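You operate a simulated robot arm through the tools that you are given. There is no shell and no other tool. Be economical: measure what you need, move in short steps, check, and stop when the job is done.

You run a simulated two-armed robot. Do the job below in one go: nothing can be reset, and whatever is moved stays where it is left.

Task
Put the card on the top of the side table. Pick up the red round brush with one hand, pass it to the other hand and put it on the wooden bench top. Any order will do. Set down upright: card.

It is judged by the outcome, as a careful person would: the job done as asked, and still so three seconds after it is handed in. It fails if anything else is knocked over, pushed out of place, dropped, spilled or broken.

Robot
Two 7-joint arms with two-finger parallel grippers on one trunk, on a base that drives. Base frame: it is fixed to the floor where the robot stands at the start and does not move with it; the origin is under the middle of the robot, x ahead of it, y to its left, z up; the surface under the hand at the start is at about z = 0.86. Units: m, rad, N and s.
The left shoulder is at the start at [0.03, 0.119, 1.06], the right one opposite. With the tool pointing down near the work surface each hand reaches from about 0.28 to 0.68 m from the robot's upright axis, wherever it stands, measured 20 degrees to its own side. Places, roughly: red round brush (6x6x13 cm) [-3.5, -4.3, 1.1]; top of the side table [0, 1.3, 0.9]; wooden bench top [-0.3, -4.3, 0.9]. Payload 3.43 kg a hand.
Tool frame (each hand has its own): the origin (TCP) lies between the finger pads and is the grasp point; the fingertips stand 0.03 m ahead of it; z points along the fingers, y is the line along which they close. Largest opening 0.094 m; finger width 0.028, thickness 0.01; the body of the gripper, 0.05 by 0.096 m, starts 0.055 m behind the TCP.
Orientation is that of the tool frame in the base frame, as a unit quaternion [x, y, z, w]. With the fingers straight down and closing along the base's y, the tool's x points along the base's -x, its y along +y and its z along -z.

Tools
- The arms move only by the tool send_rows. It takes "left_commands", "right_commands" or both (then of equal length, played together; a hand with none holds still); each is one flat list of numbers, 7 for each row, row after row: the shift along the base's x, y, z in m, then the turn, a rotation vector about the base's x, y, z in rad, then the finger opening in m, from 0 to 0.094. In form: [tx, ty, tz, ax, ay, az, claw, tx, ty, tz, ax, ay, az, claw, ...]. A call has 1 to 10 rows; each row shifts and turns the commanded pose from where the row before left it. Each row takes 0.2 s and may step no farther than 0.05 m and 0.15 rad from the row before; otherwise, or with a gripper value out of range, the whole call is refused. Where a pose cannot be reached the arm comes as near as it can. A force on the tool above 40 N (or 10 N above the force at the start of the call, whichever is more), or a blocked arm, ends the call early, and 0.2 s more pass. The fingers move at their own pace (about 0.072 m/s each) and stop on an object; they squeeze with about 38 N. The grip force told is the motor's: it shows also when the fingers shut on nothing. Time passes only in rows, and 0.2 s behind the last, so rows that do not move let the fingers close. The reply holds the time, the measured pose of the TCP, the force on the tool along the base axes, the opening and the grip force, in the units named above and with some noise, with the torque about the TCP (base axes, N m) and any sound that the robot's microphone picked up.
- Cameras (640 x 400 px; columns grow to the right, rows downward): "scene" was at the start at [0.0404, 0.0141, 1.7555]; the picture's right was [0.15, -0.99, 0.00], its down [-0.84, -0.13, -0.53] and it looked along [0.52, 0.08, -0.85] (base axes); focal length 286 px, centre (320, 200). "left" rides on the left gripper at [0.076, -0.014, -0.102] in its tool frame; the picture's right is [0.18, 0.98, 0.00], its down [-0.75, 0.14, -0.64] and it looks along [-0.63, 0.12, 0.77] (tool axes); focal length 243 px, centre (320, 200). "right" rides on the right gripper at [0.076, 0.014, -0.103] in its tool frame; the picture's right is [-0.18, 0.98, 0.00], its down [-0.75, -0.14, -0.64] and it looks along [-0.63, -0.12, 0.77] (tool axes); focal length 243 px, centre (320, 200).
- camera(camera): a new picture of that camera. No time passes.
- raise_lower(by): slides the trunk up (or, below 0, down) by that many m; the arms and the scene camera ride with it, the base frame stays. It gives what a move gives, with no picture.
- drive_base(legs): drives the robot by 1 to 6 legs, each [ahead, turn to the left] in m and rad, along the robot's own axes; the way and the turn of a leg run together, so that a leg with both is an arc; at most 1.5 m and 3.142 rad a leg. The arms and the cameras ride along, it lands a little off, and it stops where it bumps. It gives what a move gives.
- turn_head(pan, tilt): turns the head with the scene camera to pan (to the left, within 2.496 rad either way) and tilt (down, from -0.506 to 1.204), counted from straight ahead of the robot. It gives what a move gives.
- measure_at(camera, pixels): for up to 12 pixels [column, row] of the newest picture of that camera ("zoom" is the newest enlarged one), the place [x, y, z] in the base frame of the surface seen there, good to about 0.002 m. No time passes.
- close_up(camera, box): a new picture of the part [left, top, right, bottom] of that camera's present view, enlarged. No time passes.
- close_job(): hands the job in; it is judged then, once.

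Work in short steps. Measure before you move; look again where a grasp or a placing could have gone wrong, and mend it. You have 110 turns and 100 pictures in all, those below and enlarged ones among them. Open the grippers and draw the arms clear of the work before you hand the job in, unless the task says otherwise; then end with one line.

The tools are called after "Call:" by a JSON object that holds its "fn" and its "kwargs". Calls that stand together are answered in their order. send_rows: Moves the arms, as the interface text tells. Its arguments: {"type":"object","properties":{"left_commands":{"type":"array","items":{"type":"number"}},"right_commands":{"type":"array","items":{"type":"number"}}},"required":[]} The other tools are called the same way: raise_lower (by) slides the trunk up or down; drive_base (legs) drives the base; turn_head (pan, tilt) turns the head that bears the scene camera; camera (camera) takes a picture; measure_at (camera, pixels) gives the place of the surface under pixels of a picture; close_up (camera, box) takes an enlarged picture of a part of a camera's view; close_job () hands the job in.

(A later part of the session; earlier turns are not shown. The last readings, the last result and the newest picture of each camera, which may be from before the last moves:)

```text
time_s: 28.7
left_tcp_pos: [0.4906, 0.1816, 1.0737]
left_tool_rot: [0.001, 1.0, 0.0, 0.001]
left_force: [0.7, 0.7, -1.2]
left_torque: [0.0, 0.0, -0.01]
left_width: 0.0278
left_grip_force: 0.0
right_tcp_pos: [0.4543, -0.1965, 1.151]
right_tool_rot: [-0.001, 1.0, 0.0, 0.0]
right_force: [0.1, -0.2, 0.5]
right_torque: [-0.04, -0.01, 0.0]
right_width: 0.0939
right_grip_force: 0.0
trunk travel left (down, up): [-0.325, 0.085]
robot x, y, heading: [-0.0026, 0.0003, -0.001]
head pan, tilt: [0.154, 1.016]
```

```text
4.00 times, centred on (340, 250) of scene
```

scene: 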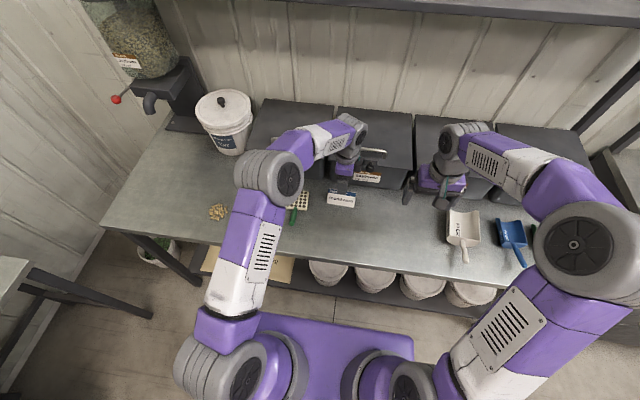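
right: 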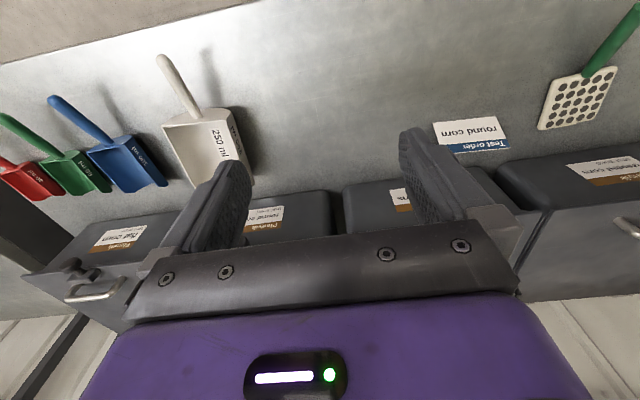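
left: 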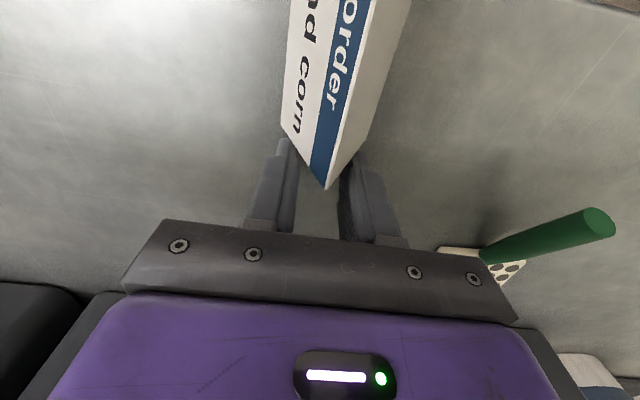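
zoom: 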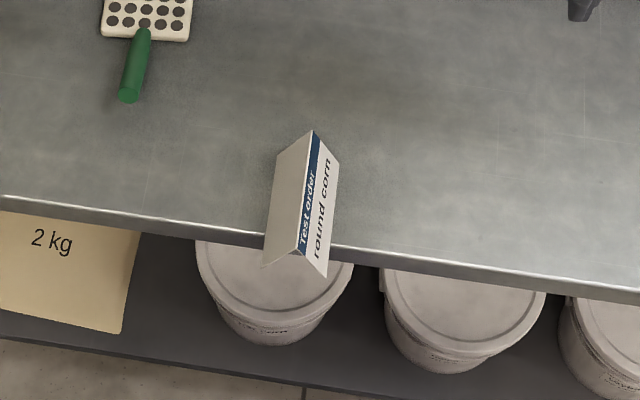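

The card stands with ~3 cm overhang. I back the robot off 0.25 m so that the left hand can come in horizontally from the front, then pitch the hand forward.

Call:
{"fn": "drive_base", "kwargs": {"legs": [[-0.25, 0]]}}

Call:
{"fn": "send_rows", "kwargs": {"left_commands": [0, 0, 0, 0, -0.15, 0, 0.03, 0, 0, 0, 0, -0.15, 0, 0.03, 0, 0, 0, 0, -0.15, 0, 0.03, 0, 0, 0, 0, -0.15, 0, 0.03, 0, 0, 0, 0, -0.15, 0, 0.03, 0, 0, 0, 0, -0.15, 0, 0.03, 0, 0, 0, 0, -0.15, 0, 0.03, 0, 0, 0, 0, -0.15, 0, 0.03, 0, 0, 0, 0, -0.15, 0, 0.03, 0, 0, 0, 0, -0.15, 0, 0.03]}}

Call:
{"fn": "camera", "kwargs": {"camera": "scene"}}

```text
time_s: 30.5
left_tcp_pos: [0.2405, 0.1793, 1.072]
left_tool_rot: [-0.001, 1.0, -0.002, 0.001]
left_force: [0.2, -0.7, 0.1]
left_torque: [0.03, -0.03, 0.02]
left_width: 0.0278
left_grip_force: 0.0
right_tcp_pos: [0.2052, -0.198, 1.1486]
right_tool_rot: [-0.001, 1.0, 0.0, 0.0]
right_force: [0.4, 0.7, -0.1]
right_torque: [0.04, -0.05, -0.04]
right_width: 0.0937
right_grip_force: 0.0
trunk travel left (down, up): [-0.325, 0.085]
robot x, y, heading: [-0.252, 0.0032, 0.0]
head pan, tilt: [0.154, 1.016]
```

```text
time_s: 32.7
left_tcp_pos: [0.24, 0.1793, 1.0722]
left_tool_rot: [0.0, 0.731, 0.0, 0.682]
left_force: [0.4, -1.1, 0.6]
left_torque: [0.0, -0.02, 0.02]
left_width: 0.0297
left_grip_force: 0.1
right_tcp_pos: [0.2053, -0.1976, 1.1483]
right_tool_rot: [0.0, 1.0, -0.001, -0.001]
right_force: [-0.4, -0.6, 0.1]
right_torque: [0.0, -0.01, 0.01]
right_width: 0.0939
right_grip_force: 0.1
trunk travel left (down, up): [-0.325, 0.085]
robot x, y, heading: [-0.2495, 0.0003, -0.002]
head pan, tilt: [0.154, 1.016]
```

```text
65 pictures are left
```

scene: 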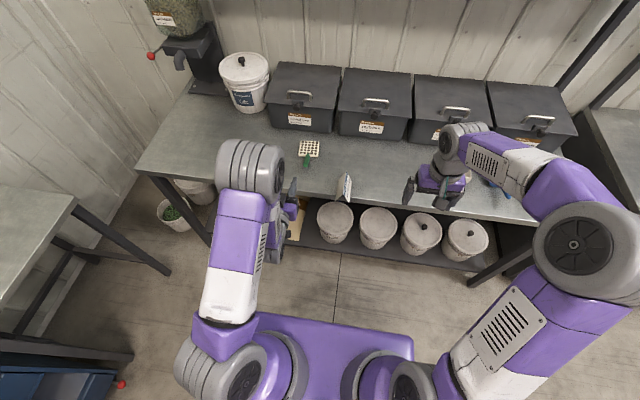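

The hand pitched fine. I enlarge the card to measure its near end.

Call:
{"fn": "close_up", "kwargs": {"camera": "scene", "box": [312, 165, 376, 205]}}

```text
10.00 times, centred on (344, 185) of scene
```

zoom: 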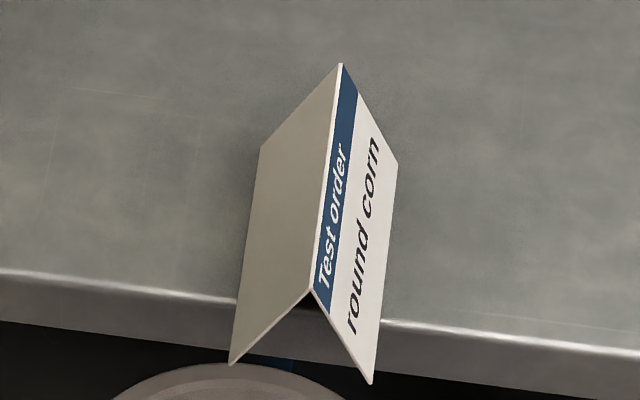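

Call:
{"fn": "measure_at", "kwargs": {"camera": "zoom", "pixels": [[310, 282], [236, 352], [368, 372], [338, 75], [264, 150], [270, 310], [340, 325], [275, 220], [150, 288]]}}

```text
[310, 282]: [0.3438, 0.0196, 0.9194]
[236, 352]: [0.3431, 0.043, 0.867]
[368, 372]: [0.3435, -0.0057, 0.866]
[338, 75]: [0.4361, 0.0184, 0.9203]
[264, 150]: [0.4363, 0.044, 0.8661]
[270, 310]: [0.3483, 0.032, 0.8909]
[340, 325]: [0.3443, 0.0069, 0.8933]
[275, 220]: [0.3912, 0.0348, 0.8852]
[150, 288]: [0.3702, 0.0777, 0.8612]
```

Near end x≈0.341; ridge y≈0.019, z≈0.919; left panel leans 24°. I roll the hand 0.414 rad to match the left panel and stage it in front of the end at (0.24, 0.034, 0.883).

Call:
{"fn": "send_rows", "kwargs": {"left_commands": [0, 0, 0, 0, -0.071, 0, 0.03, 0, 0, 0, 0.14, 0, 0, 0.03, 0, 0, 0, 0.14, 0, 0, 0.014, 0, 0, 0, 0.134, 0, 0, 0.014, 0, -0.025, -0.0315, 0, 0, 0, 0.014, 0, -0.024, -0.0315, 0, 0, 0, 0.014, 0, -0.024, -0.0315, 0, 0, 0, 0.014, 0, -0.024, -0.0315, 0, 0, 0, 0.014, 0, -0.024, -0.0315, 0, 0, 0, 0.014, 0, -0.024, -0.0315, 0, 0, 0, 0.014]}}

Call:
{"fn": "camera", "kwargs": {"camera": "left"}}

Call:
{"fn": "close_up", "kwargs": {"camera": "scene", "box": [290, 155, 386, 215]}}

```text
time_s: 34.9
left_tcp_pos: [0.2418, 0.0336, 0.883]
left_tool_rot: [0.147, 0.692, 0.143, 0.692]
left_force: [-0.3, 0.4, 1.3]
left_torque: [-0.01, -0.02, -0.03]
left_width: 0.0139
left_grip_force: 0.0
right_tcp_pos: [0.2041, -0.199, 1.1497]
right_tool_rot: [-0.001, 1.0, 0.001, -0.001]
right_force: [0.9, -0.3, 0.1]
right_torque: [0.01, 0.0, 0.01]
right_width: 0.0939
right_grip_force: 0.1
trunk travel left (down, up): [-0.325, 0.085]
robot x, y, heading: [-0.2498, -0.0006, 0.004]
head pan, tilt: [0.154, 1.016]
```

```text
63 pictures are left
```

left: 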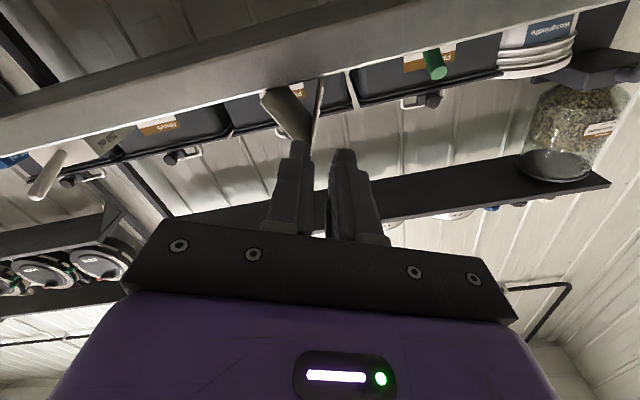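

```text
6.67 times, centred on (338, 185) of scene
```

zoom: 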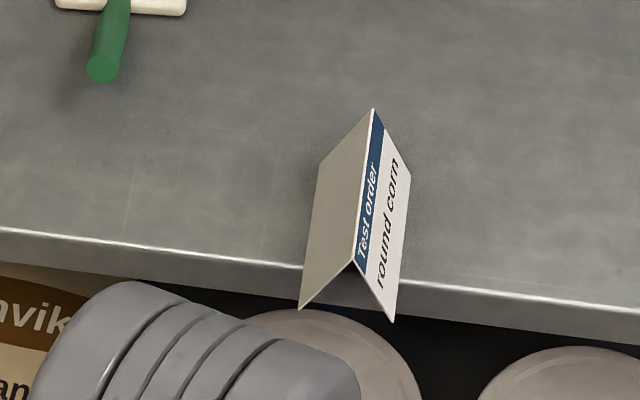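

In the left picture the left panel, seen edge-on at (318,110), lies between the fingertips (300,150) and (343,155). I advance in small steps.

Call:
{"fn": "send_rows", "kwargs": {"left_commands": [0.025, 0, 0, 0, 0, 0, 0.014, 0.025, 0.0005, 0, 0, 0, 0, 0.014, 0.01, 0, 0, 0, 0, 0, 0.014]}}

Call:
{"fn": "close_up", "kwargs": {"camera": "left", "box": [224, 40, 416, 160]}}

Call:
{"fn": "close_up", "kwargs": {"camera": "scene", "box": [290, 155, 386, 215]}}

```text
time_s: 35.7
left_tcp_pos: [0.3009, 0.0347, 0.8836]
left_tool_rot: [0.144, 0.692, 0.145, 0.692]
left_force: [0.9, 0.4, -0.7]
left_torque: [0.01, -0.03, 0.0]
left_width: 0.014
left_grip_force: 0.1
right_tcp_pos: [0.2039, -0.1982, 1.1487]
right_tool_rot: [-0.001, 1.0, 0.0, -0.001]
right_force: [-0.2, 0.0, 1.2]
right_torque: [0.02, 0.03, -0.01]
right_width: 0.0941
right_grip_force: 0.1
trunk travel left (down, up): [-0.325, 0.085]
robot x, y, heading: [-0.2487, 0.0018, 0.007]
head pan, tilt: [0.154, 1.016]
```

```text
3.33 times, centred on (320, 100) of left
```

zoom: 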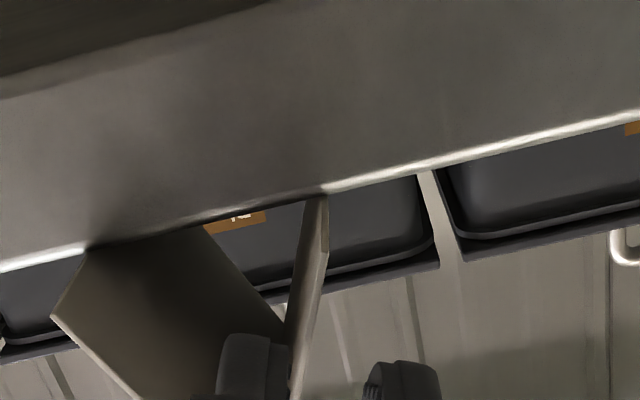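

```text
6.67 times, centred on (338, 185) of scene
```

zoom: 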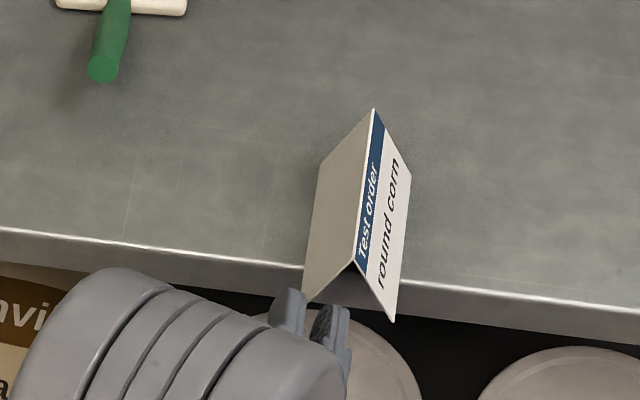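

The panel looks ~3.5 mm nearer the inner finger; I shift 2.5 mm along the closing axis and advance so the tips reach 2.4 cm past the end.

Call:
{"fn": "send_rows", "kwargs": {"left_commands": [0, -0.0025, -0.001, 0, 0, 0, 0.014, 0.01, 0, 0, 0, 0, 0, 0.014, 0.012, 0, 0, 0, 0, 0, 0.014, 0.012, 0, 0, 0, 0, 0, 0.014, 0, 0, 0, 0, 0, 0, 0.014]}}

Call:
{"fn": "camera", "kwargs": {"camera": "left"}}

Call:
{"fn": "close_up", "kwargs": {"camera": "scene", "box": [290, 155, 386, 215]}}

```text
time_s: 36.9
left_tcp_pos: [0.3342, 0.0338, 0.8826]
left_tool_rot: [0.146, 0.692, 0.145, 0.692]
left_force: [0.0, 0.1, -0.3]
left_torque: [0.02, -0.03, 0.0]
left_width: 0.0141
left_grip_force: 0.1
right_tcp_pos: [0.2038, -0.1977, 1.1496]
right_tool_rot: [-0.001, 1.0, 0.0, 0.0]
right_force: [0.2, -0.6, -0.2]
right_torque: [0.02, -0.01, 0.0]
right_width: 0.094
right_grip_force: 0.0
trunk travel left (down, up): [-0.325, 0.085]
robot x, y, heading: [-0.2497, -0.001, 0.003]
head pan, tilt: [0.154, 1.016]
```

```text
59 pictures are left
```

left: 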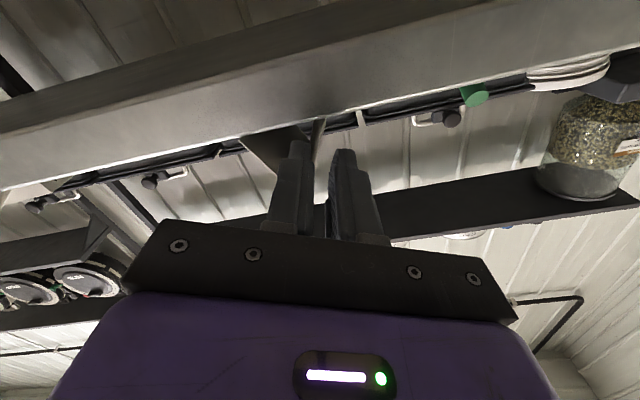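

```text
6.67 times, centred on (338, 185) of scene
```

zoom: 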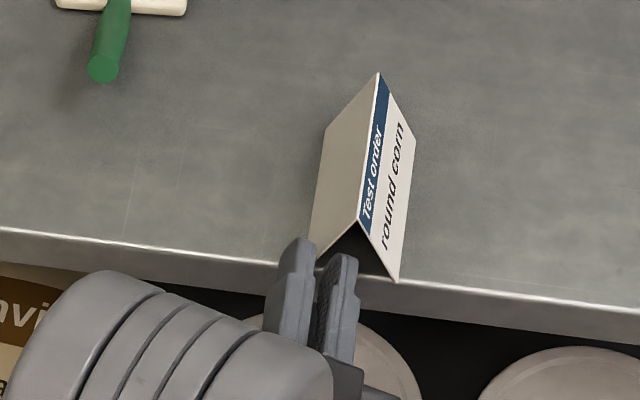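

The card got pushed back ~2.5 cm, so a finger is touching the panel's end. I retreat 2.5 cm and measure the card and the fingers.

Call:
{"fn": "send_rows", "kwargs": {"left_commands": [-0.015, 0, 0, 0, 0, 0, 0.014, -0.01, 0, 0, 0, 0, 0, 0.014, 0, 0, 0, 0, 0, 0, 0.014]}}

Call:
{"fn": "close_up", "kwargs": {"camera": "scene", "box": [308, 165, 372, 205]}}

Call:
{"fn": "measure_at", "kwargs": {"camera": "zoom", "pixels": [[370, 152], [305, 195], [440, 225], [300, 270], [360, 290], [385, 250], [395, 290], [320, 250], [340, 150]]}}

```text
time_s: 37.7
left_tcp_pos: [0.3083, 0.0333, 0.8836]
left_tool_rot: [0.145, 0.692, 0.145, 0.692]
left_force: [-0.1, -1.0, 0.7]
left_torque: [-0.01, 0.0, 0.01]
left_width: 0.014
left_grip_force: 0.1
right_tcp_pos: [0.2036, -0.1981, 1.1482]
right_tool_rot: [-0.001, 1.0, 0.0, -0.001]
right_force: [-1.1, 0.0, 1.3]
right_torque: [0.0, 0.02, -0.01]
right_width: 0.0942
right_grip_force: 0.1
trunk travel left (down, up): [-0.325, 0.085]
robot x, y, heading: [-0.2481, 0.0054, 0.001]
head pan, tilt: [0.154, 1.016]
```

```text
10.00 times, centred on (340, 185) of scene
```

zoom: 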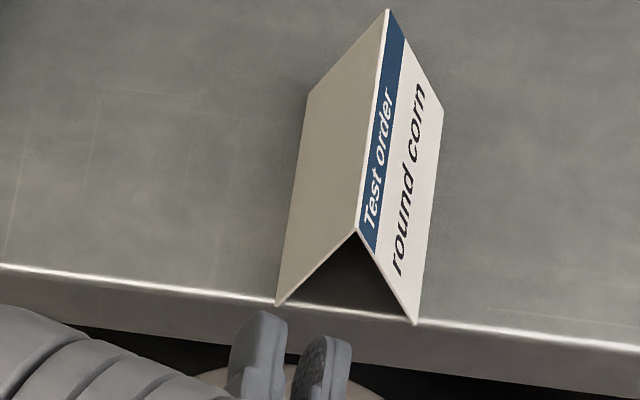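

```text
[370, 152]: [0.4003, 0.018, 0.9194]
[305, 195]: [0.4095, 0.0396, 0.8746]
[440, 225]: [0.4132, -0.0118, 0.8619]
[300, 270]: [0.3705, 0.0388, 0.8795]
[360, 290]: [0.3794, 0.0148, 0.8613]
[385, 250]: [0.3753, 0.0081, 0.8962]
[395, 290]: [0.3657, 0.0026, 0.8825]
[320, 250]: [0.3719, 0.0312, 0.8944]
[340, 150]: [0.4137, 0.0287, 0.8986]
```

The end now sits at x≈0.366. I measure the fingertips in the same enlarged picture to find the lateral error.

Call:
{"fn": "measure_at", "kwargs": {"camera": "zoom", "pixels": [[262, 320], [255, 350], [278, 330], [284, 325], [308, 350], [322, 345], [340, 350], [305, 365], [335, 380]]}}

Call:
{"fn": "close_up", "kwargs": {"camera": "left", "box": [256, 70, 384, 150]}}

Call:
{"fn": "measure_at", "kwargs": {"camera": "zoom", "pixels": [[280, 325], [315, 280], [330, 250], [200, 380], [420, 385], [315, 220]]}}

```text
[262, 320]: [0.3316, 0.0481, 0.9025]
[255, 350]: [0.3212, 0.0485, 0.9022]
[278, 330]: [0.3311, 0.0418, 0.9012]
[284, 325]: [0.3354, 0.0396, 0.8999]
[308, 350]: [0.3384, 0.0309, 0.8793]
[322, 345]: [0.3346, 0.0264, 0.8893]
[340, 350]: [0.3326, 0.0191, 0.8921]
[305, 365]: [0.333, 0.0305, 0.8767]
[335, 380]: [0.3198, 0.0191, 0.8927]
```

```text
5.00 times, centred on (320, 110) of left
```

zoom: 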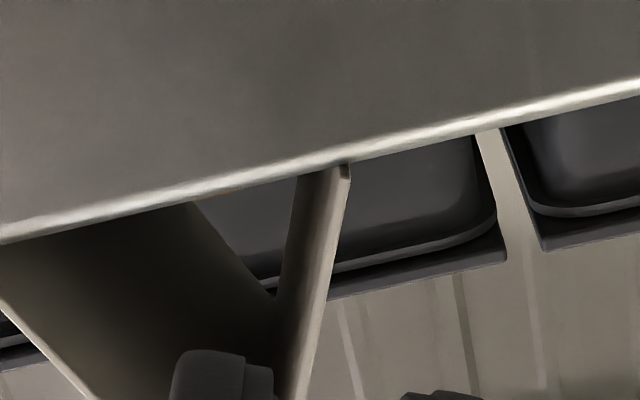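

```text
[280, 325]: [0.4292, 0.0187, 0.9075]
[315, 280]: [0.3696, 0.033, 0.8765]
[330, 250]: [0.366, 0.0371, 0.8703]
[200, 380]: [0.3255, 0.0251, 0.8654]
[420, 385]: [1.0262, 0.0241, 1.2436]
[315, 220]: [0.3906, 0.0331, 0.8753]
```

The inner pad is only ~2 mm from the panel (fingers sit ~4 mm too far left). I shift 5 mm right, 2 mm up, and advance to a 1.6 cm overlap with the end.

Call:
{"fn": "send_rows", "kwargs": {"left_commands": [0, -0.005, 0.002, 0, 0, 0, 0.014, 0.014, 0, 0, 0, 0, 0, 0.014, 0.012, 0, 0, 0, 0, 0, 0.014, 0, 0, 0, 0, 0, 0, 0.014]}}

Call:
{"fn": "close_up", "kwargs": {"camera": "scene", "box": [308, 165, 372, 205]}}

```text
time_s: 38.7
left_tcp_pos: [0.3362, 0.0267, 0.8828]
left_tool_rot: [0.146, 0.692, 0.145, 0.692]
left_force: [0.1, -0.7, -0.2]
left_torque: [-0.01, -0.02, -0.01]
left_width: 0.014
left_grip_force: 0.0
right_tcp_pos: [0.2036, -0.198, 1.1478]
right_tool_rot: [-0.001, 1.0, 0.001, -0.001]
right_force: [0.0, 0.5, 0.4]
right_torque: [0.01, -0.01, -0.03]
right_width: 0.094
right_grip_force: 0.0
trunk travel left (down, up): [-0.325, 0.085]
robot x, y, heading: [-0.2478, -0.0008, -0.0]
head pan, tilt: [0.154, 1.016]
```

```text
10.00 times, centred on (340, 185) of scene
```

zoom: 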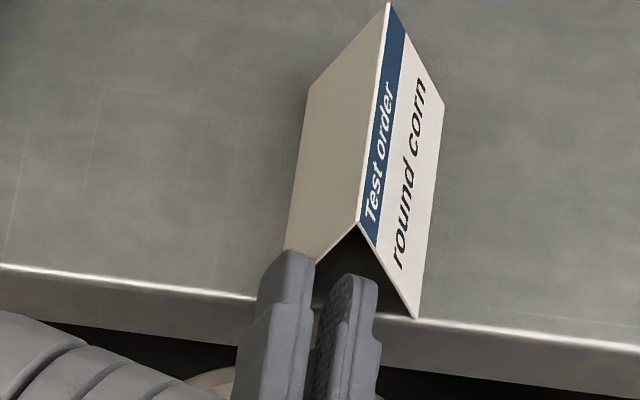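

I measure both fingertips and the panel's end edge here.

Call:
{"fn": "measure_at", "kwargs": {"camera": "zoom", "pixels": [[285, 258], [305, 258], [311, 270], [335, 285], [345, 278], [370, 285], [325, 245], [340, 232], [355, 224], [300, 230], [325, 320], [410, 310]]}}

Call:
{"fn": "close_up", "kwargs": {"camera": "left", "box": [256, 90, 384, 170]}}

```text
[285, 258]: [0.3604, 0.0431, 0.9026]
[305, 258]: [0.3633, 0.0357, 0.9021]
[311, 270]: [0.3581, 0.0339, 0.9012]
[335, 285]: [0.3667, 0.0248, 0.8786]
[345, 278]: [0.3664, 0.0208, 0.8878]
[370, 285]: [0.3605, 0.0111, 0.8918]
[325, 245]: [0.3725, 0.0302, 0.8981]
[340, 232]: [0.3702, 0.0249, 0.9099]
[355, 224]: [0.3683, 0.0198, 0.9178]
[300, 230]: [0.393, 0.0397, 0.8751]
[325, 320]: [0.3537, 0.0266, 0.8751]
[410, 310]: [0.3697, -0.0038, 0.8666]
```

```text
5.00 times, centred on (320, 130) of left
```

zoom: 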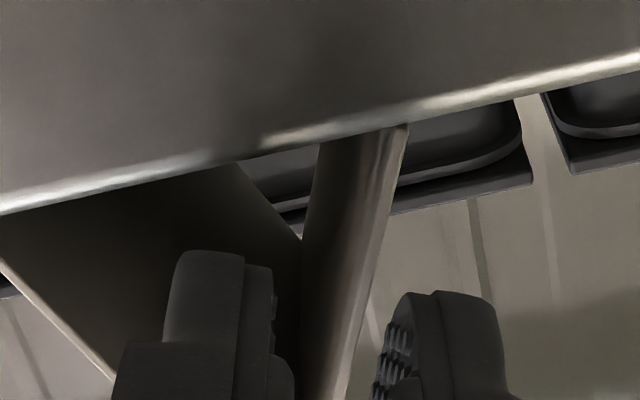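

Now the panel runs between the pads in the left view (edge ~(350–395) between 290 and 380). I advance 1.8 cm.

Call:
{"fn": "send_rows", "kwargs": {"left_commands": [0.006, 0.001, 0, 0, 0, 0, 0.014, 0.006, 0, 0, 0, 0, 0, 0.014, 0.006, 0, 0, 0, 0, 0, 0.014, 0, 0, 0, 0, 0, 0, 0.014]}}

Call:
{"fn": "close_up", "kwargs": {"camera": "scene", "box": [308, 165, 372, 205]}}

Call:
{"fn": "measure_at", "kwargs": {"camera": "zoom", "pixels": [[360, 224], [358, 217], [385, 12], [388, 5]]}}

```text
time_s: 39.7
left_tcp_pos: [0.354, 0.0276, 0.8844]
left_tool_rot: [0.146, 0.692, 0.144, 0.692]
left_force: [0.9, 0.0, -1.7]
left_torque: [0.01, 0.0, 0.02]
left_width: 0.0139
left_grip_force: 0.0
right_tcp_pos: [0.2028, -0.1978, 1.1485]
right_tool_rot: [-0.001, 1.0, 0.0, -0.001]
right_force: [-0.1, -0.7, 0.2]
right_torque: [-0.01, -0.01, 0.0]
right_width: 0.094
right_grip_force: 0.1
trunk travel left (down, up): [-0.325, 0.085]
robot x, y, heading: [-0.2513, 0.0024, 0.005]
head pan, tilt: [0.154, 1.016]
```

```text
10.00 times, centred on (340, 185) of scene
```

zoom: 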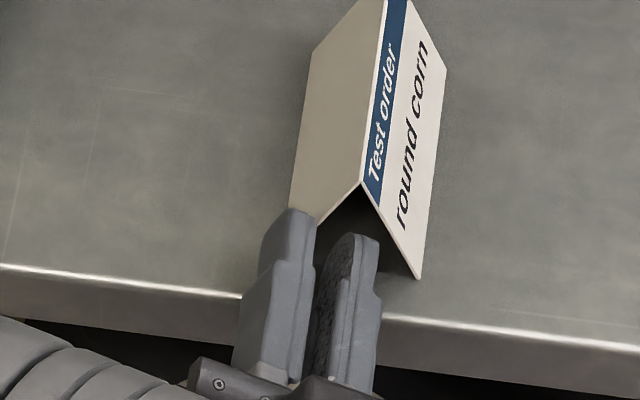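

```text
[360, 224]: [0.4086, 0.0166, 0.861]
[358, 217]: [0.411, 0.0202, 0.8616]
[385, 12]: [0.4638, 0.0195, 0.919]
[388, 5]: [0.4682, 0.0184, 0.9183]
```

The card was pushed again although both pads had clearance, so its interior probably cannot be entered that way, or only just. Next I try a vertical pinch: closing axis vertical, lower finger centred under the ridge, upper finger over the ridge. I retreat and roll the hand.

Call:
{"fn": "send_rows", "kwargs": {"left_commands": [-0.03, 0, 0, 0, 0, 0, 0.014, -0.04, 0, 0.005, 0, 0, 0, 0.03, 0, -0.004, 0.005, 0.145, 0, 0, 0.06, 0, -0.004, 0.005, 0.145, 0, 0, 0.06, 0, 0, 0.005, 0.145, 0, 0, 0.06, 0, 0, 0.003, 0.145, 0, 0, 0.06, 0, 0, 0, 0.145, 0, 0, 0.06, 0, 0, 0, 0.145, 0, 0, 0.06, 0, 0, 0, 0.145, 0, 0, 0.06, 0, 0, 0, 0.142, 0, 0, 0.06]}}

Call:
{"fn": "close_up", "kwargs": {"camera": "scene", "box": [300, 155, 380, 205]}}

Call:
{"fn": "camera", "kwargs": {"camera": "left"}}

```text
time_s: 41.9
left_tcp_pos: [0.284, 0.0205, 0.9079]
left_tool_rot: [0.501, 0.499, 0.499, 0.501]
left_force: [0.6, 0.4, 0.0]
left_torque: [-0.01, 0.01, 0.03]
left_width: 0.0598
left_grip_force: 0.0
right_tcp_pos: [0.2043, -0.1979, 1.1495]
right_tool_rot: [-0.001, 1.0, 0.0, -0.001]
right_force: [0.2, 0.5, -0.1]
right_torque: [-0.04, 0.0, -0.03]
right_width: 0.094
right_grip_force: 0.1
trunk travel left (down, up): [-0.325, 0.085]
robot x, y, heading: [-0.2478, -0.0002, 0.006]
head pan, tilt: [0.154, 1.016]
```

```text
8.00 times, centred on (340, 180) of scene
```

zoom: 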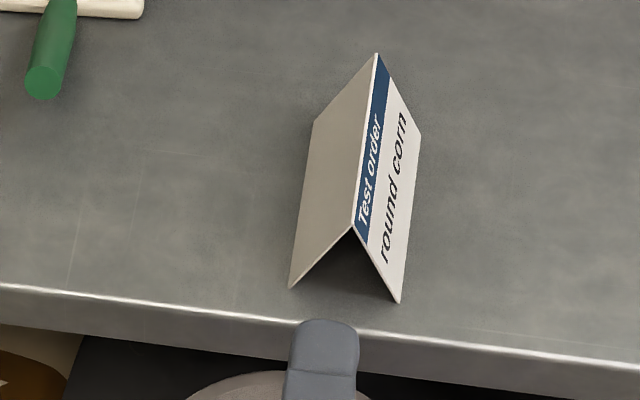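

```text
51 pictures are left
```

left: 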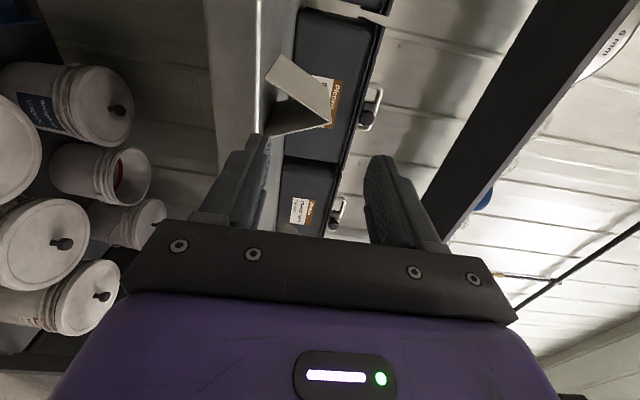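

I measure the upper finger's edges and the ridge to centre the hand.

Call:
{"fn": "measure_at", "kwargs": {"camera": "zoom", "pixels": [[293, 345], [356, 345], [324, 330], [352, 225], [375, 62], [292, 283], [397, 296]]}}

```text
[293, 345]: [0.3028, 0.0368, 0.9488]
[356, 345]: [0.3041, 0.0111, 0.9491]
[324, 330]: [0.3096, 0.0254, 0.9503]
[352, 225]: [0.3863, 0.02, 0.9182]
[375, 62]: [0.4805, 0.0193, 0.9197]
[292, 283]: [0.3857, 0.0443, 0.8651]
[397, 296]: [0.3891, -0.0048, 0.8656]
```

Finger centre y≈0.024 vs ridge 0.0196: I shift 4.4 mm and advance so the tips go 2 cm past the end.

Call:
{"fn": "send_rows", "kwargs": {"left_commands": [0.025, -0.0044, 0, 0, 0, 0, 0.06, 0.025, 0, 0, 0, 0, 0, 0.06, 0.012, 0, 0, 0, 0, 0, 0.06, 0.01, 0, 0, 0, 0, 0, 0.06, 0.01, 0, 0, 0, 0, 0, 0.06, 0.01, 0, 0, 0, 0, 0, 0.06, 0, 0, 0, 0, 0, 0, 0.06]}}

Call:
{"fn": "camera", "kwargs": {"camera": "left"}}

Call:
{"fn": "close_up", "kwargs": {"camera": "scene", "box": [300, 155, 380, 205]}}

```text
time_s: 43.5
left_tcp_pos: [0.377, 0.015, 0.9086]
left_tool_rot: [0.501, 0.5, 0.499, 0.5]
left_force: [0.7, -1.0, -0.1]
left_torque: [0.05, -0.03, -0.01]
left_width: 0.0599
left_grip_force: 0.1
right_tcp_pos: [0.2041, -0.1984, 1.1496]
right_tool_rot: [-0.001, 1.0, 0.0, -0.001]
right_force: [-0.2, 0.5, -0.2]
right_torque: [0.0, 0.02, 0.03]
right_width: 0.094
right_grip_force: 0.1
trunk travel left (down, up): [-0.325, 0.085]
robot x, y, heading: [-0.2478, 0.0021, 0.0]
head pan, tilt: [0.154, 1.016]
```

```text
50 pictures are left
```

left: 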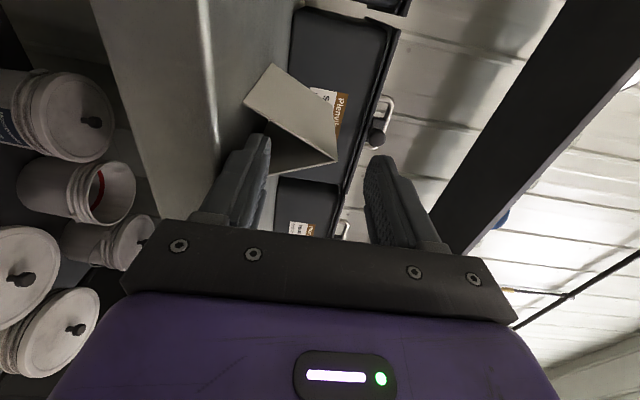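

```text
8.00 times, centred on (340, 180) of scene
```

zoom: 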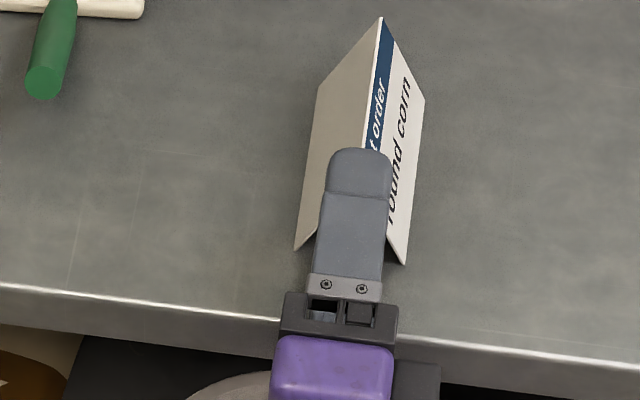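

The card was pushed again by the lower finger: it behaves as a solid prism. So I need a good overhang, then pinch ridge against underside. I retract the left hand, drive 0.15 m forward, and will push with the right hand from behind.

Call:
{"fn": "send_rows", "kwargs": {"left_commands": [-0.045, 0, 0, 0, 0, 0, 0.07, -0.045, 0, 0, 0, 0, 0, 0.07, -0.045, 0, 0, 0, 0, 0, 0.07, -0.03, 0.02, 0.03, 0, 0, 0, 0.07, 0, 0.03, 0.035, 0, 0, 0, 0.07, 0, 0.03, 0.035, 0, 0, 0, 0.07, 0, 0.03, 0.035, 0, 0, 0, 0.07, 0, 0.03, 0.035, 0, 0, 0, 0.07, 0, 0.03, 0.035, 0, 0, 0, 0.07], "right_commands": [0, 0, 0, 0, 0, 0, 0.028, 0, 0, 0, 0, 0, 0, 0.028, 0, 0, 0, 0, 0, 0, 0.028, 0, 0, 0, 0, 0, 0, 0.028, 0, 0, 0, 0, 0, 0, 0.028, 0, 0, 0, 0, 0, 0, 0.028, 0, 0, 0, 0, 0, 0, 0.028, 0, 0, 0, 0, 0, 0, 0.028, 0, 0, 0, 0, 0, 0, 0.028]}}

Call:
{"fn": "drive_base", "kwargs": {"legs": [[0.16, 0]]}}

Call:
{"fn": "camera", "kwargs": {"camera": "scene"}}

```text
time_s: 45.5
left_tcp_pos: [0.2117, 0.1854, 1.1133]
left_tool_rot: [0.501, 0.5, 0.499, 0.5]
left_force: [-1.0, 0.1, 0.3]
left_torque: [-0.01, 0.02, -0.02]
left_width: 0.0698
left_grip_force: 0.0
left hand out of reach, approached as far as the arm can: row 9
right_tcp_pos: [0.2046, -0.1979, 1.151]
right_tool_rot: [-0.001, 1.0, 0.0, 0.0]
right_force: [0.9, -0.2, 0.2]
right_torque: [-0.04, 0.02, -0.06]
right_width: 0.0279
right_grip_force: 0.0
trunk travel left (down, up): [-0.325, 0.085]
robot x, y, heading: [-0.2502, -0.0004, 0.002]
head pan, tilt: [0.154, 1.016]
```

```text
time_s: 46.9
left_tcp_pos: [0.3677, 0.1843, 1.1126]
left_tool_rot: [0.501, 0.499, 0.499, 0.5]
left_force: [0.5, 0.9, 1.1]
left_torque: [-0.01, 0.02, -0.02]
left_width: 0.0701
left_grip_force: 0.0
right_tcp_pos: [0.359, -0.1987, 1.1487]
right_tool_rot: [0.0, 1.0, 0.0, -0.001]
right_force: [-0.2, -0.4, 0.1]
right_torque: [-0.01, 0.06, -0.01]
right_width: 0.0279
right_grip_force: 0.1
trunk travel left (down, up): [-0.325, 0.085]
robot x, y, heading: [-0.0894, 0.0006, 0.0]
head pan, tilt: [0.154, 1.016]
```

```text
48 pictures are left
```

scene: 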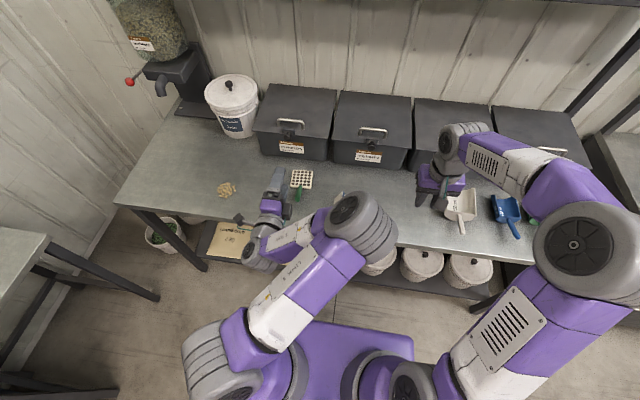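

The left elbow swung over the card. I roll the left hand back (−1.57 about x) and move it left to clear the area.

Call:
{"fn": "send_rows", "kwargs": {"left_commands": [0, 0.015, 0, -0.15, 0, 0, 0.07, 0, 0.015, 0, -0.15, 0, 0, 0.07, 0, 0.015, 0, -0.15, 0, 0, 0.07, 0, 0.015, 0, -0.15, 0, 0, 0.07, 0, 0.015, 0, -0.15, 0, 0, 0.07, 0, 0.015, 0, -0.15, 0, 0, 0.07, 0, 0.015, 0, -0.15, 0, 0, 0.07, 0, 0.015, 0, -0.15, 0, 0, 0.07, 0, 0.015, 0, -0.15, 0, 0, 0.07, 0, 0.015, 0, -0.15, 0, 0, 0.07]}}

Call:
{"fn": "camera", "kwargs": {"camera": "scene"}}

```text
time_s: 49.1
left_tcp_pos: [0.3679, 0.3355, 1.1133]
left_tool_rot: [0.025, 0.706, 0.023, 0.708]
left_force: [-0.7, 0.7, 0.0]
left_torque: [-0.02, 0.0, 0.0]
left_width: 0.07
left_grip_force: 0.1
right_tcp_pos: [0.3573, -0.1982, 1.1502]
right_tool_rot: [0.0, 1.0, 0.0, 0.0]
right_force: [0.1, 0.3, 0.6]
right_torque: [0.0, -0.01, -0.02]
right_width: 0.028
right_grip_force: 0.2
trunk travel left (down, up): [-0.325, 0.085]
robot x, y, heading: [-0.0925, -0.0004, -0.0]
head pan, tilt: [0.154, 1.016]
```

```text
47 pictures are left
```

scene: 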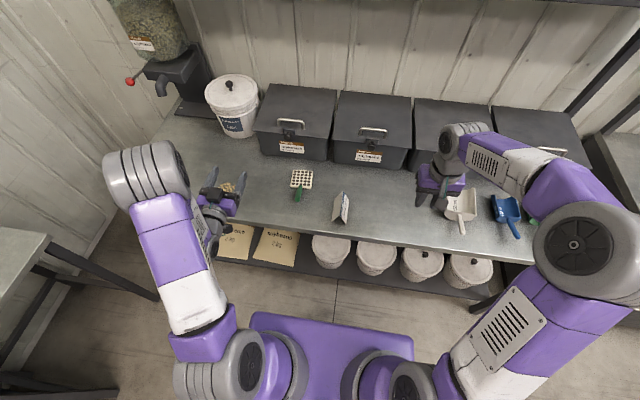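

The card is at (341,208), clear now. I measure its ridge ends and send the right hand above and behind it.

Call:
{"fn": "measure_at", "kwargs": {"camera": "scene", "pixels": [[343, 193], [341, 210], [334, 219], [347, 222], [348, 203]]}}

Call:
{"fn": "send_rows", "kwargs": {"right_commands": [0.031, 0.036, 0, 0, 0, 0, 0.028, 0.031, 0.036, 0, 0, 0, 0, 0.028, 0.031, 0.036, 0, 0, 0, 0, 0.028, 0.031, 0.036, 0, 0, 0, 0, 0.028, 0.031, 0.036, 0, 0, 0, 0, 0.028, 0.031, 0.036, -0.01, 0, 0, 0, 0.028, 0, 0, -0.04, 0, 0, 0, 0.028, 0, 0, -0.04, 0, 0, 0, 0.028, 0, 0, -0.04, 0, 0, 0, 0.028]}}

Call:
{"fn": "camera", "kwargs": {"camera": "right"}}

```text
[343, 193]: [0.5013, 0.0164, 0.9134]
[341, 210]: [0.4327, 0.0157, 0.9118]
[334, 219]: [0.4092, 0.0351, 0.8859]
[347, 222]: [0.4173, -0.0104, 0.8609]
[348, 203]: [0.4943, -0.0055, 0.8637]
```

```text
time_s: 51.1
left_tcp_pos: [0.3683, 0.3331, 1.1103]
left_tool_rot: [0.025, 0.706, 0.024, 0.708]
left_force: [0.1, 0.0, 0.3]
left_torque: [-0.03, 0.0, -0.02]
left_width: 0.0698
left_grip_force: 0.0
right_tcp_pos: [0.5168, -0.0025, 1.0211]
right_tool_rot: [0.0, 1.0, 0.002, 0.0]
right_force: [-0.2, 0.7, -0.7]
right_torque: [-0.01, 0.0, 0.02]
right_width: 0.0277
right_grip_force: 0.2
right hand out of reach, approached as far as the arm can: row 6
trunk travel left (down, up): [-0.325, 0.085]
robot x, y, heading: [-0.091, 0.0024, 0.001]
head pan, tilt: [0.154, 1.016]
```

```text
46 pictures are left
```

right: 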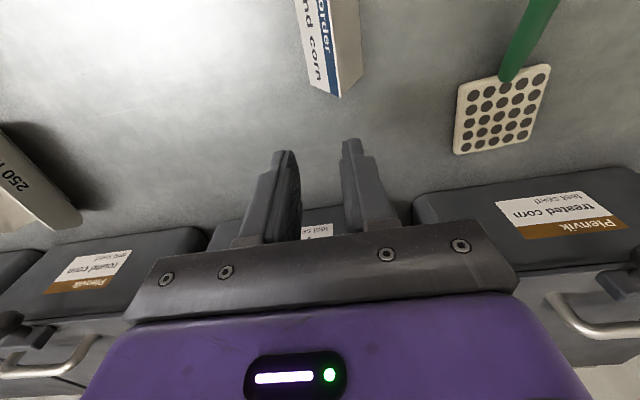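

The right hand is a little short; I move the rest while lowering (reach grows lower down).

Call:
{"fn": "send_rows", "kwargs": {"right_commands": [0.015, 0.012, -0.02, 0, 0, 0, 0.028, 0.011, 0.009, -0.02, 0, 0, 0, 0.028, 0, 0, -0.03, 0, 0, 0, 0.028, 0, 0, -0.03, 0, 0, 0, 0.028, 0, 0, -0.023, 0, 0, 0, 0.028, 0, 0, 0, 0, 0, 0, 0.028]}}

Call:
{"fn": "camera", "kwargs": {"camera": "right"}}

```text
time_s: 52.5
left_tcp_pos: [0.3682, 0.334, 1.1119]
left_tool_rot: [0.025, 0.706, 0.025, 0.708]
left_force: [-0.1, 0.0, -1.2]
left_torque: [0.02, 0.0, -0.03]
left_width: 0.07
left_grip_force: 0.1
right_tcp_pos: [0.5217, 0.0132, 0.9081]
right_tool_rot: [0.0, 1.0, 0.0, 0.0]
right_force: [-0.2, 0.7, -0.1]
right_torque: [0.0, -0.03, 0.0]
right_width: 0.0278
right_grip_force: 0.1
right hand out of reach, approached as far as the arm can: row 2, 4, 5
trunk travel left (down, up): [-0.325, 0.085]
robot x, y, heading: [-0.0962, -0.0012, -0.002]
head pan, tilt: [0.154, 1.016]
```

```text
45 pictures are left
```

right: 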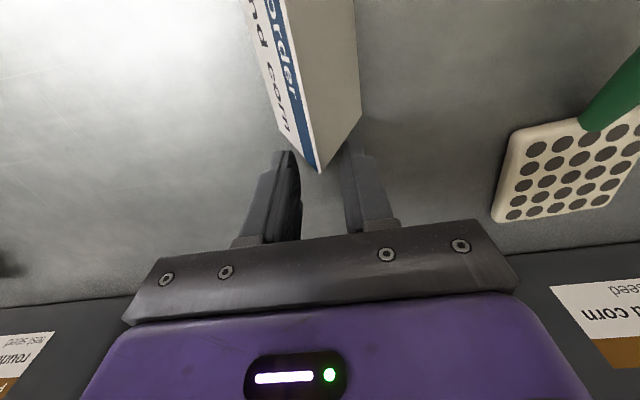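

Just behind the card's far end. I push it 7.5 cm toward the edge, lowering slightly.

Call:
{"fn": "send_rows", "kwargs": {"right_commands": [0, 0.003, -0.008, 0, 0, 0, 0.028, -0.012, 0, 0, 0, 0, 0, 0.028, -0.013, 0, 0, 0, 0, 0, 0.028, -0.013, 0, 0, 0, 0, 0, 0.028, -0.013, 0, 0, 0, 0, 0, 0.028, -0.012, 0, 0, 0, 0, 0, 0.028, -0.008, 0, 0, 0, 0, 0, 0.028, 0, 0, 0, 0, 0, 0, 0.028]}}

Call:
{"fn": "close_up", "kwargs": {"camera": "scene", "box": [290, 180, 402, 250]}}

```text
time_s: 54.3
left_tcp_pos: [0.3681, 0.3353, 1.1128]
left_tool_rot: [0.025, 0.706, 0.026, 0.708]
left_force: [-0.1, -0.1, 0.0]
left_torque: [-0.02, 0.03, 0.0]
left_width: 0.07
left_grip_force: 0.1
right_tcp_pos: [0.4488, 0.0138, 0.901]
right_tool_rot: [0.0, 1.0, 0.0, 0.0]
right_force: [0.2, -0.2, 0.0]
right_torque: [-0.02, 0.02, -0.03]
right_width: 0.0282
right_grip_force: 0.1
right hand out of reach, approached as far as the arm can: row 1
trunk travel left (down, up): [-0.325, 0.085]
robot x, y, heading: [-0.0956, -0.0018, -0.003]
head pan, tilt: [0.154, 1.016]
```

```text
5.71 times, centred on (346, 215) of scene
```

zoom: 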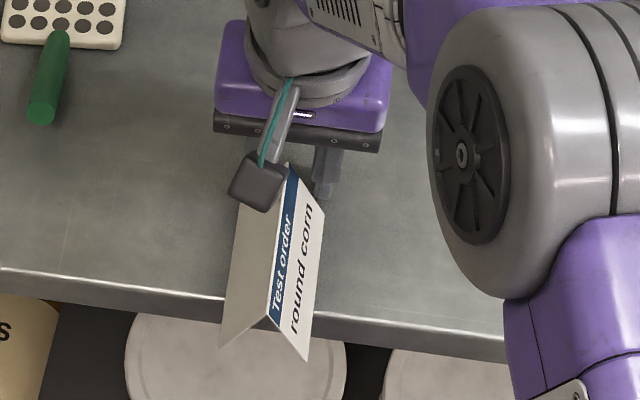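

I measure the near end, then lift the right hand away.

Call:
{"fn": "measure_at", "kwargs": {"camera": "zoom", "pixels": [[268, 312], [222, 343], [304, 355], [285, 195], [100, 280]]}}

Call:
{"fn": "send_rows", "kwargs": {"right_commands": [0.02, 0, 0, 0, 0, 0, 0.028, 0.01, 0, 0.03, 0, 0, 0, 0.028, 0, -0.02, 0.04, 0, 0, 0, 0.028, 0, -0.03, 0.04, 0, 0, 0, 0.028, 0, -0.03, 0.04, 0, 0, 0, 0.028, 0, -0.04, 0.02, 0, 0, 0, 0.028, 0, -0.04, 0.02, 0, 0, 0, 0.028, 0, -0.04, 0.02, 0, 0, 0, 0.028, 0, -0.04, 0.02, 0, 0, 0, 0.028]}}

Call:
{"fn": "drive_base", "kwargs": {"legs": [[-0.17, 0]]}}

```text
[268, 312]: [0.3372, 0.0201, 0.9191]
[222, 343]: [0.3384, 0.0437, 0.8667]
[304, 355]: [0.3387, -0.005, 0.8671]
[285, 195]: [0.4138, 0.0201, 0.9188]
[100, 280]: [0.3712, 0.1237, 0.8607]
```

```text
time_s: 56.3
left_tcp_pos: [0.3683, 0.3332, 1.113]
left_tool_rot: [0.025, 0.706, 0.025, 0.708]
left_force: [-0.2, 0.8, 0.3]
left_torque: [0.02, -0.01, 0.03]
left_width: 0.0699
left_grip_force: 0.1
right_tcp_pos: [0.4733, -0.2297, 1.1297]
right_tool_rot: [-0.001, 1.0, 0.001, 0.0]
right_force: [0.1, 0.5, -0.7]
right_torque: [-0.04, 0.01, 0.01]
right_width: 0.028
right_grip_force: 0.0
trunk travel left (down, up): [-0.325, 0.085]
robot x, y, heading: [-0.093, -0.0005, -0.003]
head pan, tilt: [0.154, 1.016]
```

```text
time_s: 57.7
left_tcp_pos: [0.2023, 0.3335, 1.1128]
left_tool_rot: [0.026, 0.705, 0.025, 0.708]
left_force: [-0.9, 0.2, 0.7]
left_torque: [0.0, 0.01, 0.01]
left_width: 0.07
left_grip_force: 0.0
right_tcp_pos: [0.31, -0.228, 1.1297]
right_tool_rot: [0.001, 1.0, 0.0, 0.0]
right_force: [-0.7, -0.2, 0.6]
right_torque: [-0.01, -0.02, 0.0]
right_width: 0.0279
right_grip_force: 0.1
trunk travel left (down, up): [-0.325, 0.085]
robot x, y, heading: [-0.26, -0.0025, -0.007]
head pan, tilt: [0.154, 1.016]
```

Overhang is ~30 mm, ridge y≈0.020. I roll the left hand to closing-vertical again and stage it in front of the card at z 0.8905.

Call:
{"fn": "send_rows", "kwargs": {"left_commands": [0, -0.015, 0, 0.15, 0, 0, 0.075, 0, -0.015, 0, 0.15, 0, 0, 0.075, 0, -0.015, 0, 0.15, 0, 0, 0.075, 0, -0.015, 0, 0.15, 0, 0, 0.075, 0, -0.015, 0, 0.15, 0, 0, 0.075, 0, -0.015, 0, 0.15, 0, 0, 0.075, 0, -0.015, 0, 0.15, 0, 0, 0.075, 0, -0.015, 0, 0.15, 0, 0, 0.075, 0, -0.015, 0, 0.15, 0, 0, 0.075, 0, -0.015, 0, 0.15, 0, 0, 0.075]}}

Call:
{"fn": "send_rows", "kwargs": {"left_commands": [0.011, -0.024, -0.0317, 0, 0, 0, 0.075, 0.011, -0.024, -0.0317, 0, 0, 0, 0.075, 0.011, -0.024, -0.0317, 0, 0, 0, 0.075, 0.011, -0.024, -0.0317, 0, 0, 0, 0.075, 0.011, -0.024, -0.0317, 0, 0, 0, 0.075, 0.011, -0.024, -0.0317, 0, 0, 0, 0.075, 0.011, -0.023, -0.0317, 0, 0, 0, 0.075, 0, 0, 0, 0, 0, 0, 0.075]}}

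Call:
{"fn": "close_up", "kwargs": {"camera": "scene", "box": [290, 155, 386, 215]}}

```text
time_s: 59.9
left_tcp_pos: [0.2018, 0.183, 1.111]
left_tool_rot: [0.502, 0.499, 0.5, 0.499]
left_force: [0.5, 0.2, -0.1]
left_torque: [0.01, 0.01, 0.01]
left_width: 0.075
left_grip_force: 0.1
right_tcp_pos: [0.3098, -0.2289, 1.1286]
right_tool_rot: [0.0, 1.0, 0.0, 0.0]
right_force: [0.2, 0.8, 0.3]
right_torque: [-0.01, 0.03, 0.03]
right_width: 0.0281
right_grip_force: 0.1
trunk travel left (down, up): [-0.325, 0.085]
robot x, y, heading: [-0.2591, -0.0002, 0.004]
head pan, tilt: [0.154, 1.016]
```

```text
time_s: 61.7
left_tcp_pos: [0.2831, 0.0166, 0.8916]
left_tool_rot: [0.501, 0.5, 0.499, 0.5]
left_force: [-0.2, 0.1, -0.2]
left_torque: [0.01, 0.03, -0.02]
left_width: 0.075
left_grip_force: 0.0
right_tcp_pos: [0.3093, -0.227, 1.1298]
right_tool_rot: [0.0, 1.0, 0.001, -0.001]
right_force: [1.2, 0.0, 0.2]
right_torque: [0.02, 0.02, -0.03]
right_width: 0.0281
right_grip_force: 0.0
trunk travel left (down, up): [-0.325, 0.085]
robot x, y, heading: [-0.2633, -0.0027, 0.003]
head pan, tilt: [0.154, 1.016]
```

```text
6.67 times, centred on (338, 185) of scene
```

zoom: 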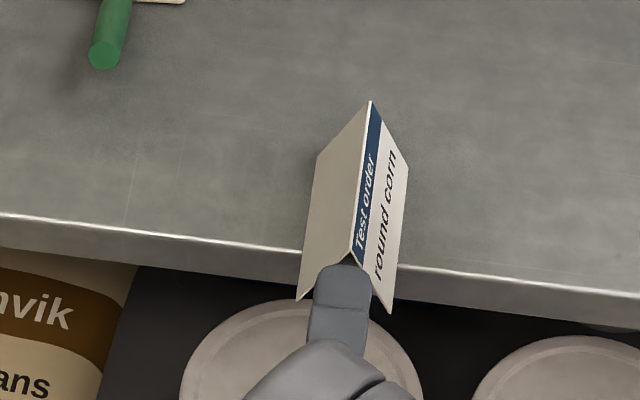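

Call:
{"fn": "measure_at", "kwargs": {"camera": "zoom", "pixels": [[318, 285], [365, 285], [342, 272], [352, 245], [370, 110], [300, 290], [388, 305]]}}

Call:
{"fn": "close_up", "kwargs": {"camera": "left", "box": [200, 60, 440, 210]}}

```text
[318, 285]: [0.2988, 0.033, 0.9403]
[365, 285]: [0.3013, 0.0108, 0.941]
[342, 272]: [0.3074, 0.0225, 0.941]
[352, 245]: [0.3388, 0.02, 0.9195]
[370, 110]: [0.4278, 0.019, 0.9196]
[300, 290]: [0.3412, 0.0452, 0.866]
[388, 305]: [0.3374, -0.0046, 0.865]
```

```text
2.67 times, centred on (320, 135) of left
```

zoom: 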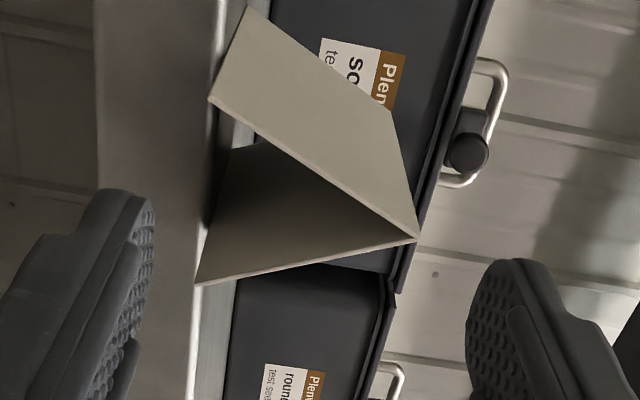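

Centred within 2 mm, with clearance to both fingers. I advance so tips end at x≈0.362 (just short of the counter's edge) and close.

Call:
{"fn": "send_rows", "kwargs": {"left_commands": [0.02, -0.002, 0, 0, 0, 0, 0.075, 0.015, 0, 0, 0, 0, 0, 0.075, 0.012, 0, 0, 0, 0, 0, 0.075, 0, 0, 0, 0, 0, 0, 0.075]}}

Call:
{"fn": "camera", "kwargs": {"camera": "left"}}

```text
time_s: 62.7
left_tcp_pos: [0.3256, 0.0145, 0.891]
left_tool_rot: [0.501, 0.5, 0.499, 0.5]
left_force: [0.7, 0.9, -0.4]
left_torque: [-0.06, 0.0, -0.01]
left_width: 0.0748
left_grip_force: 0.1
right_tcp_pos: [0.3095, -0.2279, 1.1302]
right_tool_rot: [0.0, 1.0, 0.0, -0.001]
right_force: [-0.4, -0.8, -0.3]
right_torque: [-0.01, -0.03, 0.01]
right_width: 0.0282
right_grip_force: 0.0
trunk travel left (down, up): [-0.325, 0.085]
robot x, y, heading: [-0.2589, 0.0036, 0.002]
head pan, tilt: [0.154, 1.016]
```

```text
41 pictures are left
```

left: 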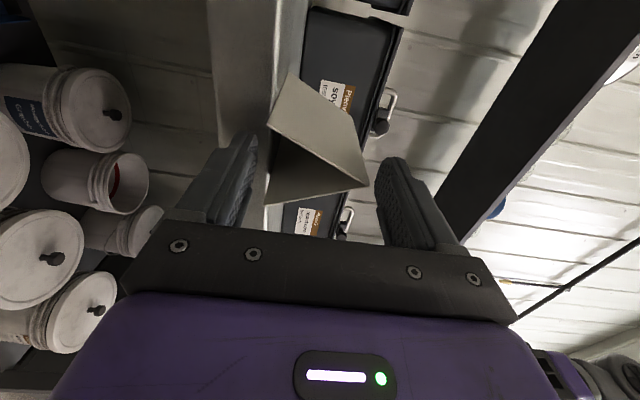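

Card between the fingers. I go 5 mm more and close.

Call:
{"fn": "send_rows", "kwargs": {"left_commands": [0.005, 0, 0, 0, 0, 0, 0.075, 0, 0, 0, 0, 0, 0, 0.065, 0, 0, 0, 0, 0, 0, 0.05, 0, 0, 0, 0, 0, 0, 0.04, 0, 0, 0, 0, 0, 0, 0.04, 0, 0, 0, 0, 0, 0, 0.04]}}

Call:
{"fn": "camera", "kwargs": {"camera": "left"}}

```text
time_s: 64.1
left_tcp_pos: [0.3323, 0.0154, 0.8903]
left_tool_rot: [0.501, 0.499, 0.499, 0.501]
left_force: [-1.3, 0.5, -0.8]
left_torque: [-0.01, -0.03, -0.02]
left_width: 0.0596
left_grip_force: 38.0
right_tcp_pos: [0.3089, -0.2274, 1.129]
right_tool_rot: [-0.001, 1.0, 0.0, -0.001]
right_force: [0.3, 1.2, -0.5]
right_torque: [0.02, -0.04, 0.03]
right_width: 0.0279
right_grip_force: 0.0
trunk travel left (down, up): [-0.325, 0.085]
robot x, y, heading: [-0.2595, 0.0002, 0.002]
head pan, tilt: [0.154, 1.016]
```

```text
40 pictures are left
```

left: 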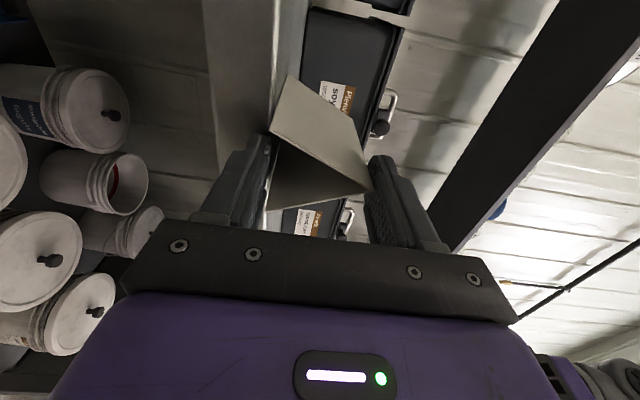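

The grip holds at 0.0596 m (ridge to underside) at 38 N. I lift and back off gently.

Call:
{"fn": "send_rows", "kwargs": {"left_commands": [0, 0, 0.01, 0, 0, 0, 0.04, 0, 0, 0.015, 0, 0, 0, 0.04, 0, 0, 0.02, 0, 0, 0, 0.04, 0, 0, 0.03, 0, 0, 0, 0.04, 0, 0, 0.03, 0, 0, 0, 0.04, 0, 0, 0, 0, 0, 0, 0.04]}}

Call:
{"fn": "camera", "kwargs": {"camera": "left"}}

```text
time_s: 65.5
left_tcp_pos: [0.3332, 0.0146, 0.9968]
left_tool_rot: [0.501, 0.5, 0.499, 0.5]
left_force: [-0.1, 0.8, 1.1]
left_torque: [0.01, -0.01, -0.02]
left_width: 0.0596
left_grip_force: 37.4
right_tcp_pos: [0.3093, -0.2275, 1.1288]
right_tool_rot: [-0.001, 1.0, 0.0, -0.001]
right_force: [-0.1, 0.1, -0.1]
right_torque: [-0.01, -0.02, 0.03]
right_width: 0.0282
right_grip_force: 0.1
trunk travel left (down, up): [-0.325, 0.085]
robot x, y, heading: [-0.2599, -0.0007, -0.003]
head pan, tilt: [0.154, 1.016]
```

```text
39 pictures are left
```

left: 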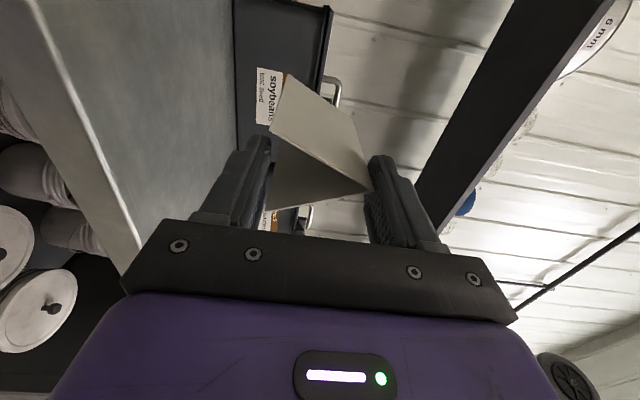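

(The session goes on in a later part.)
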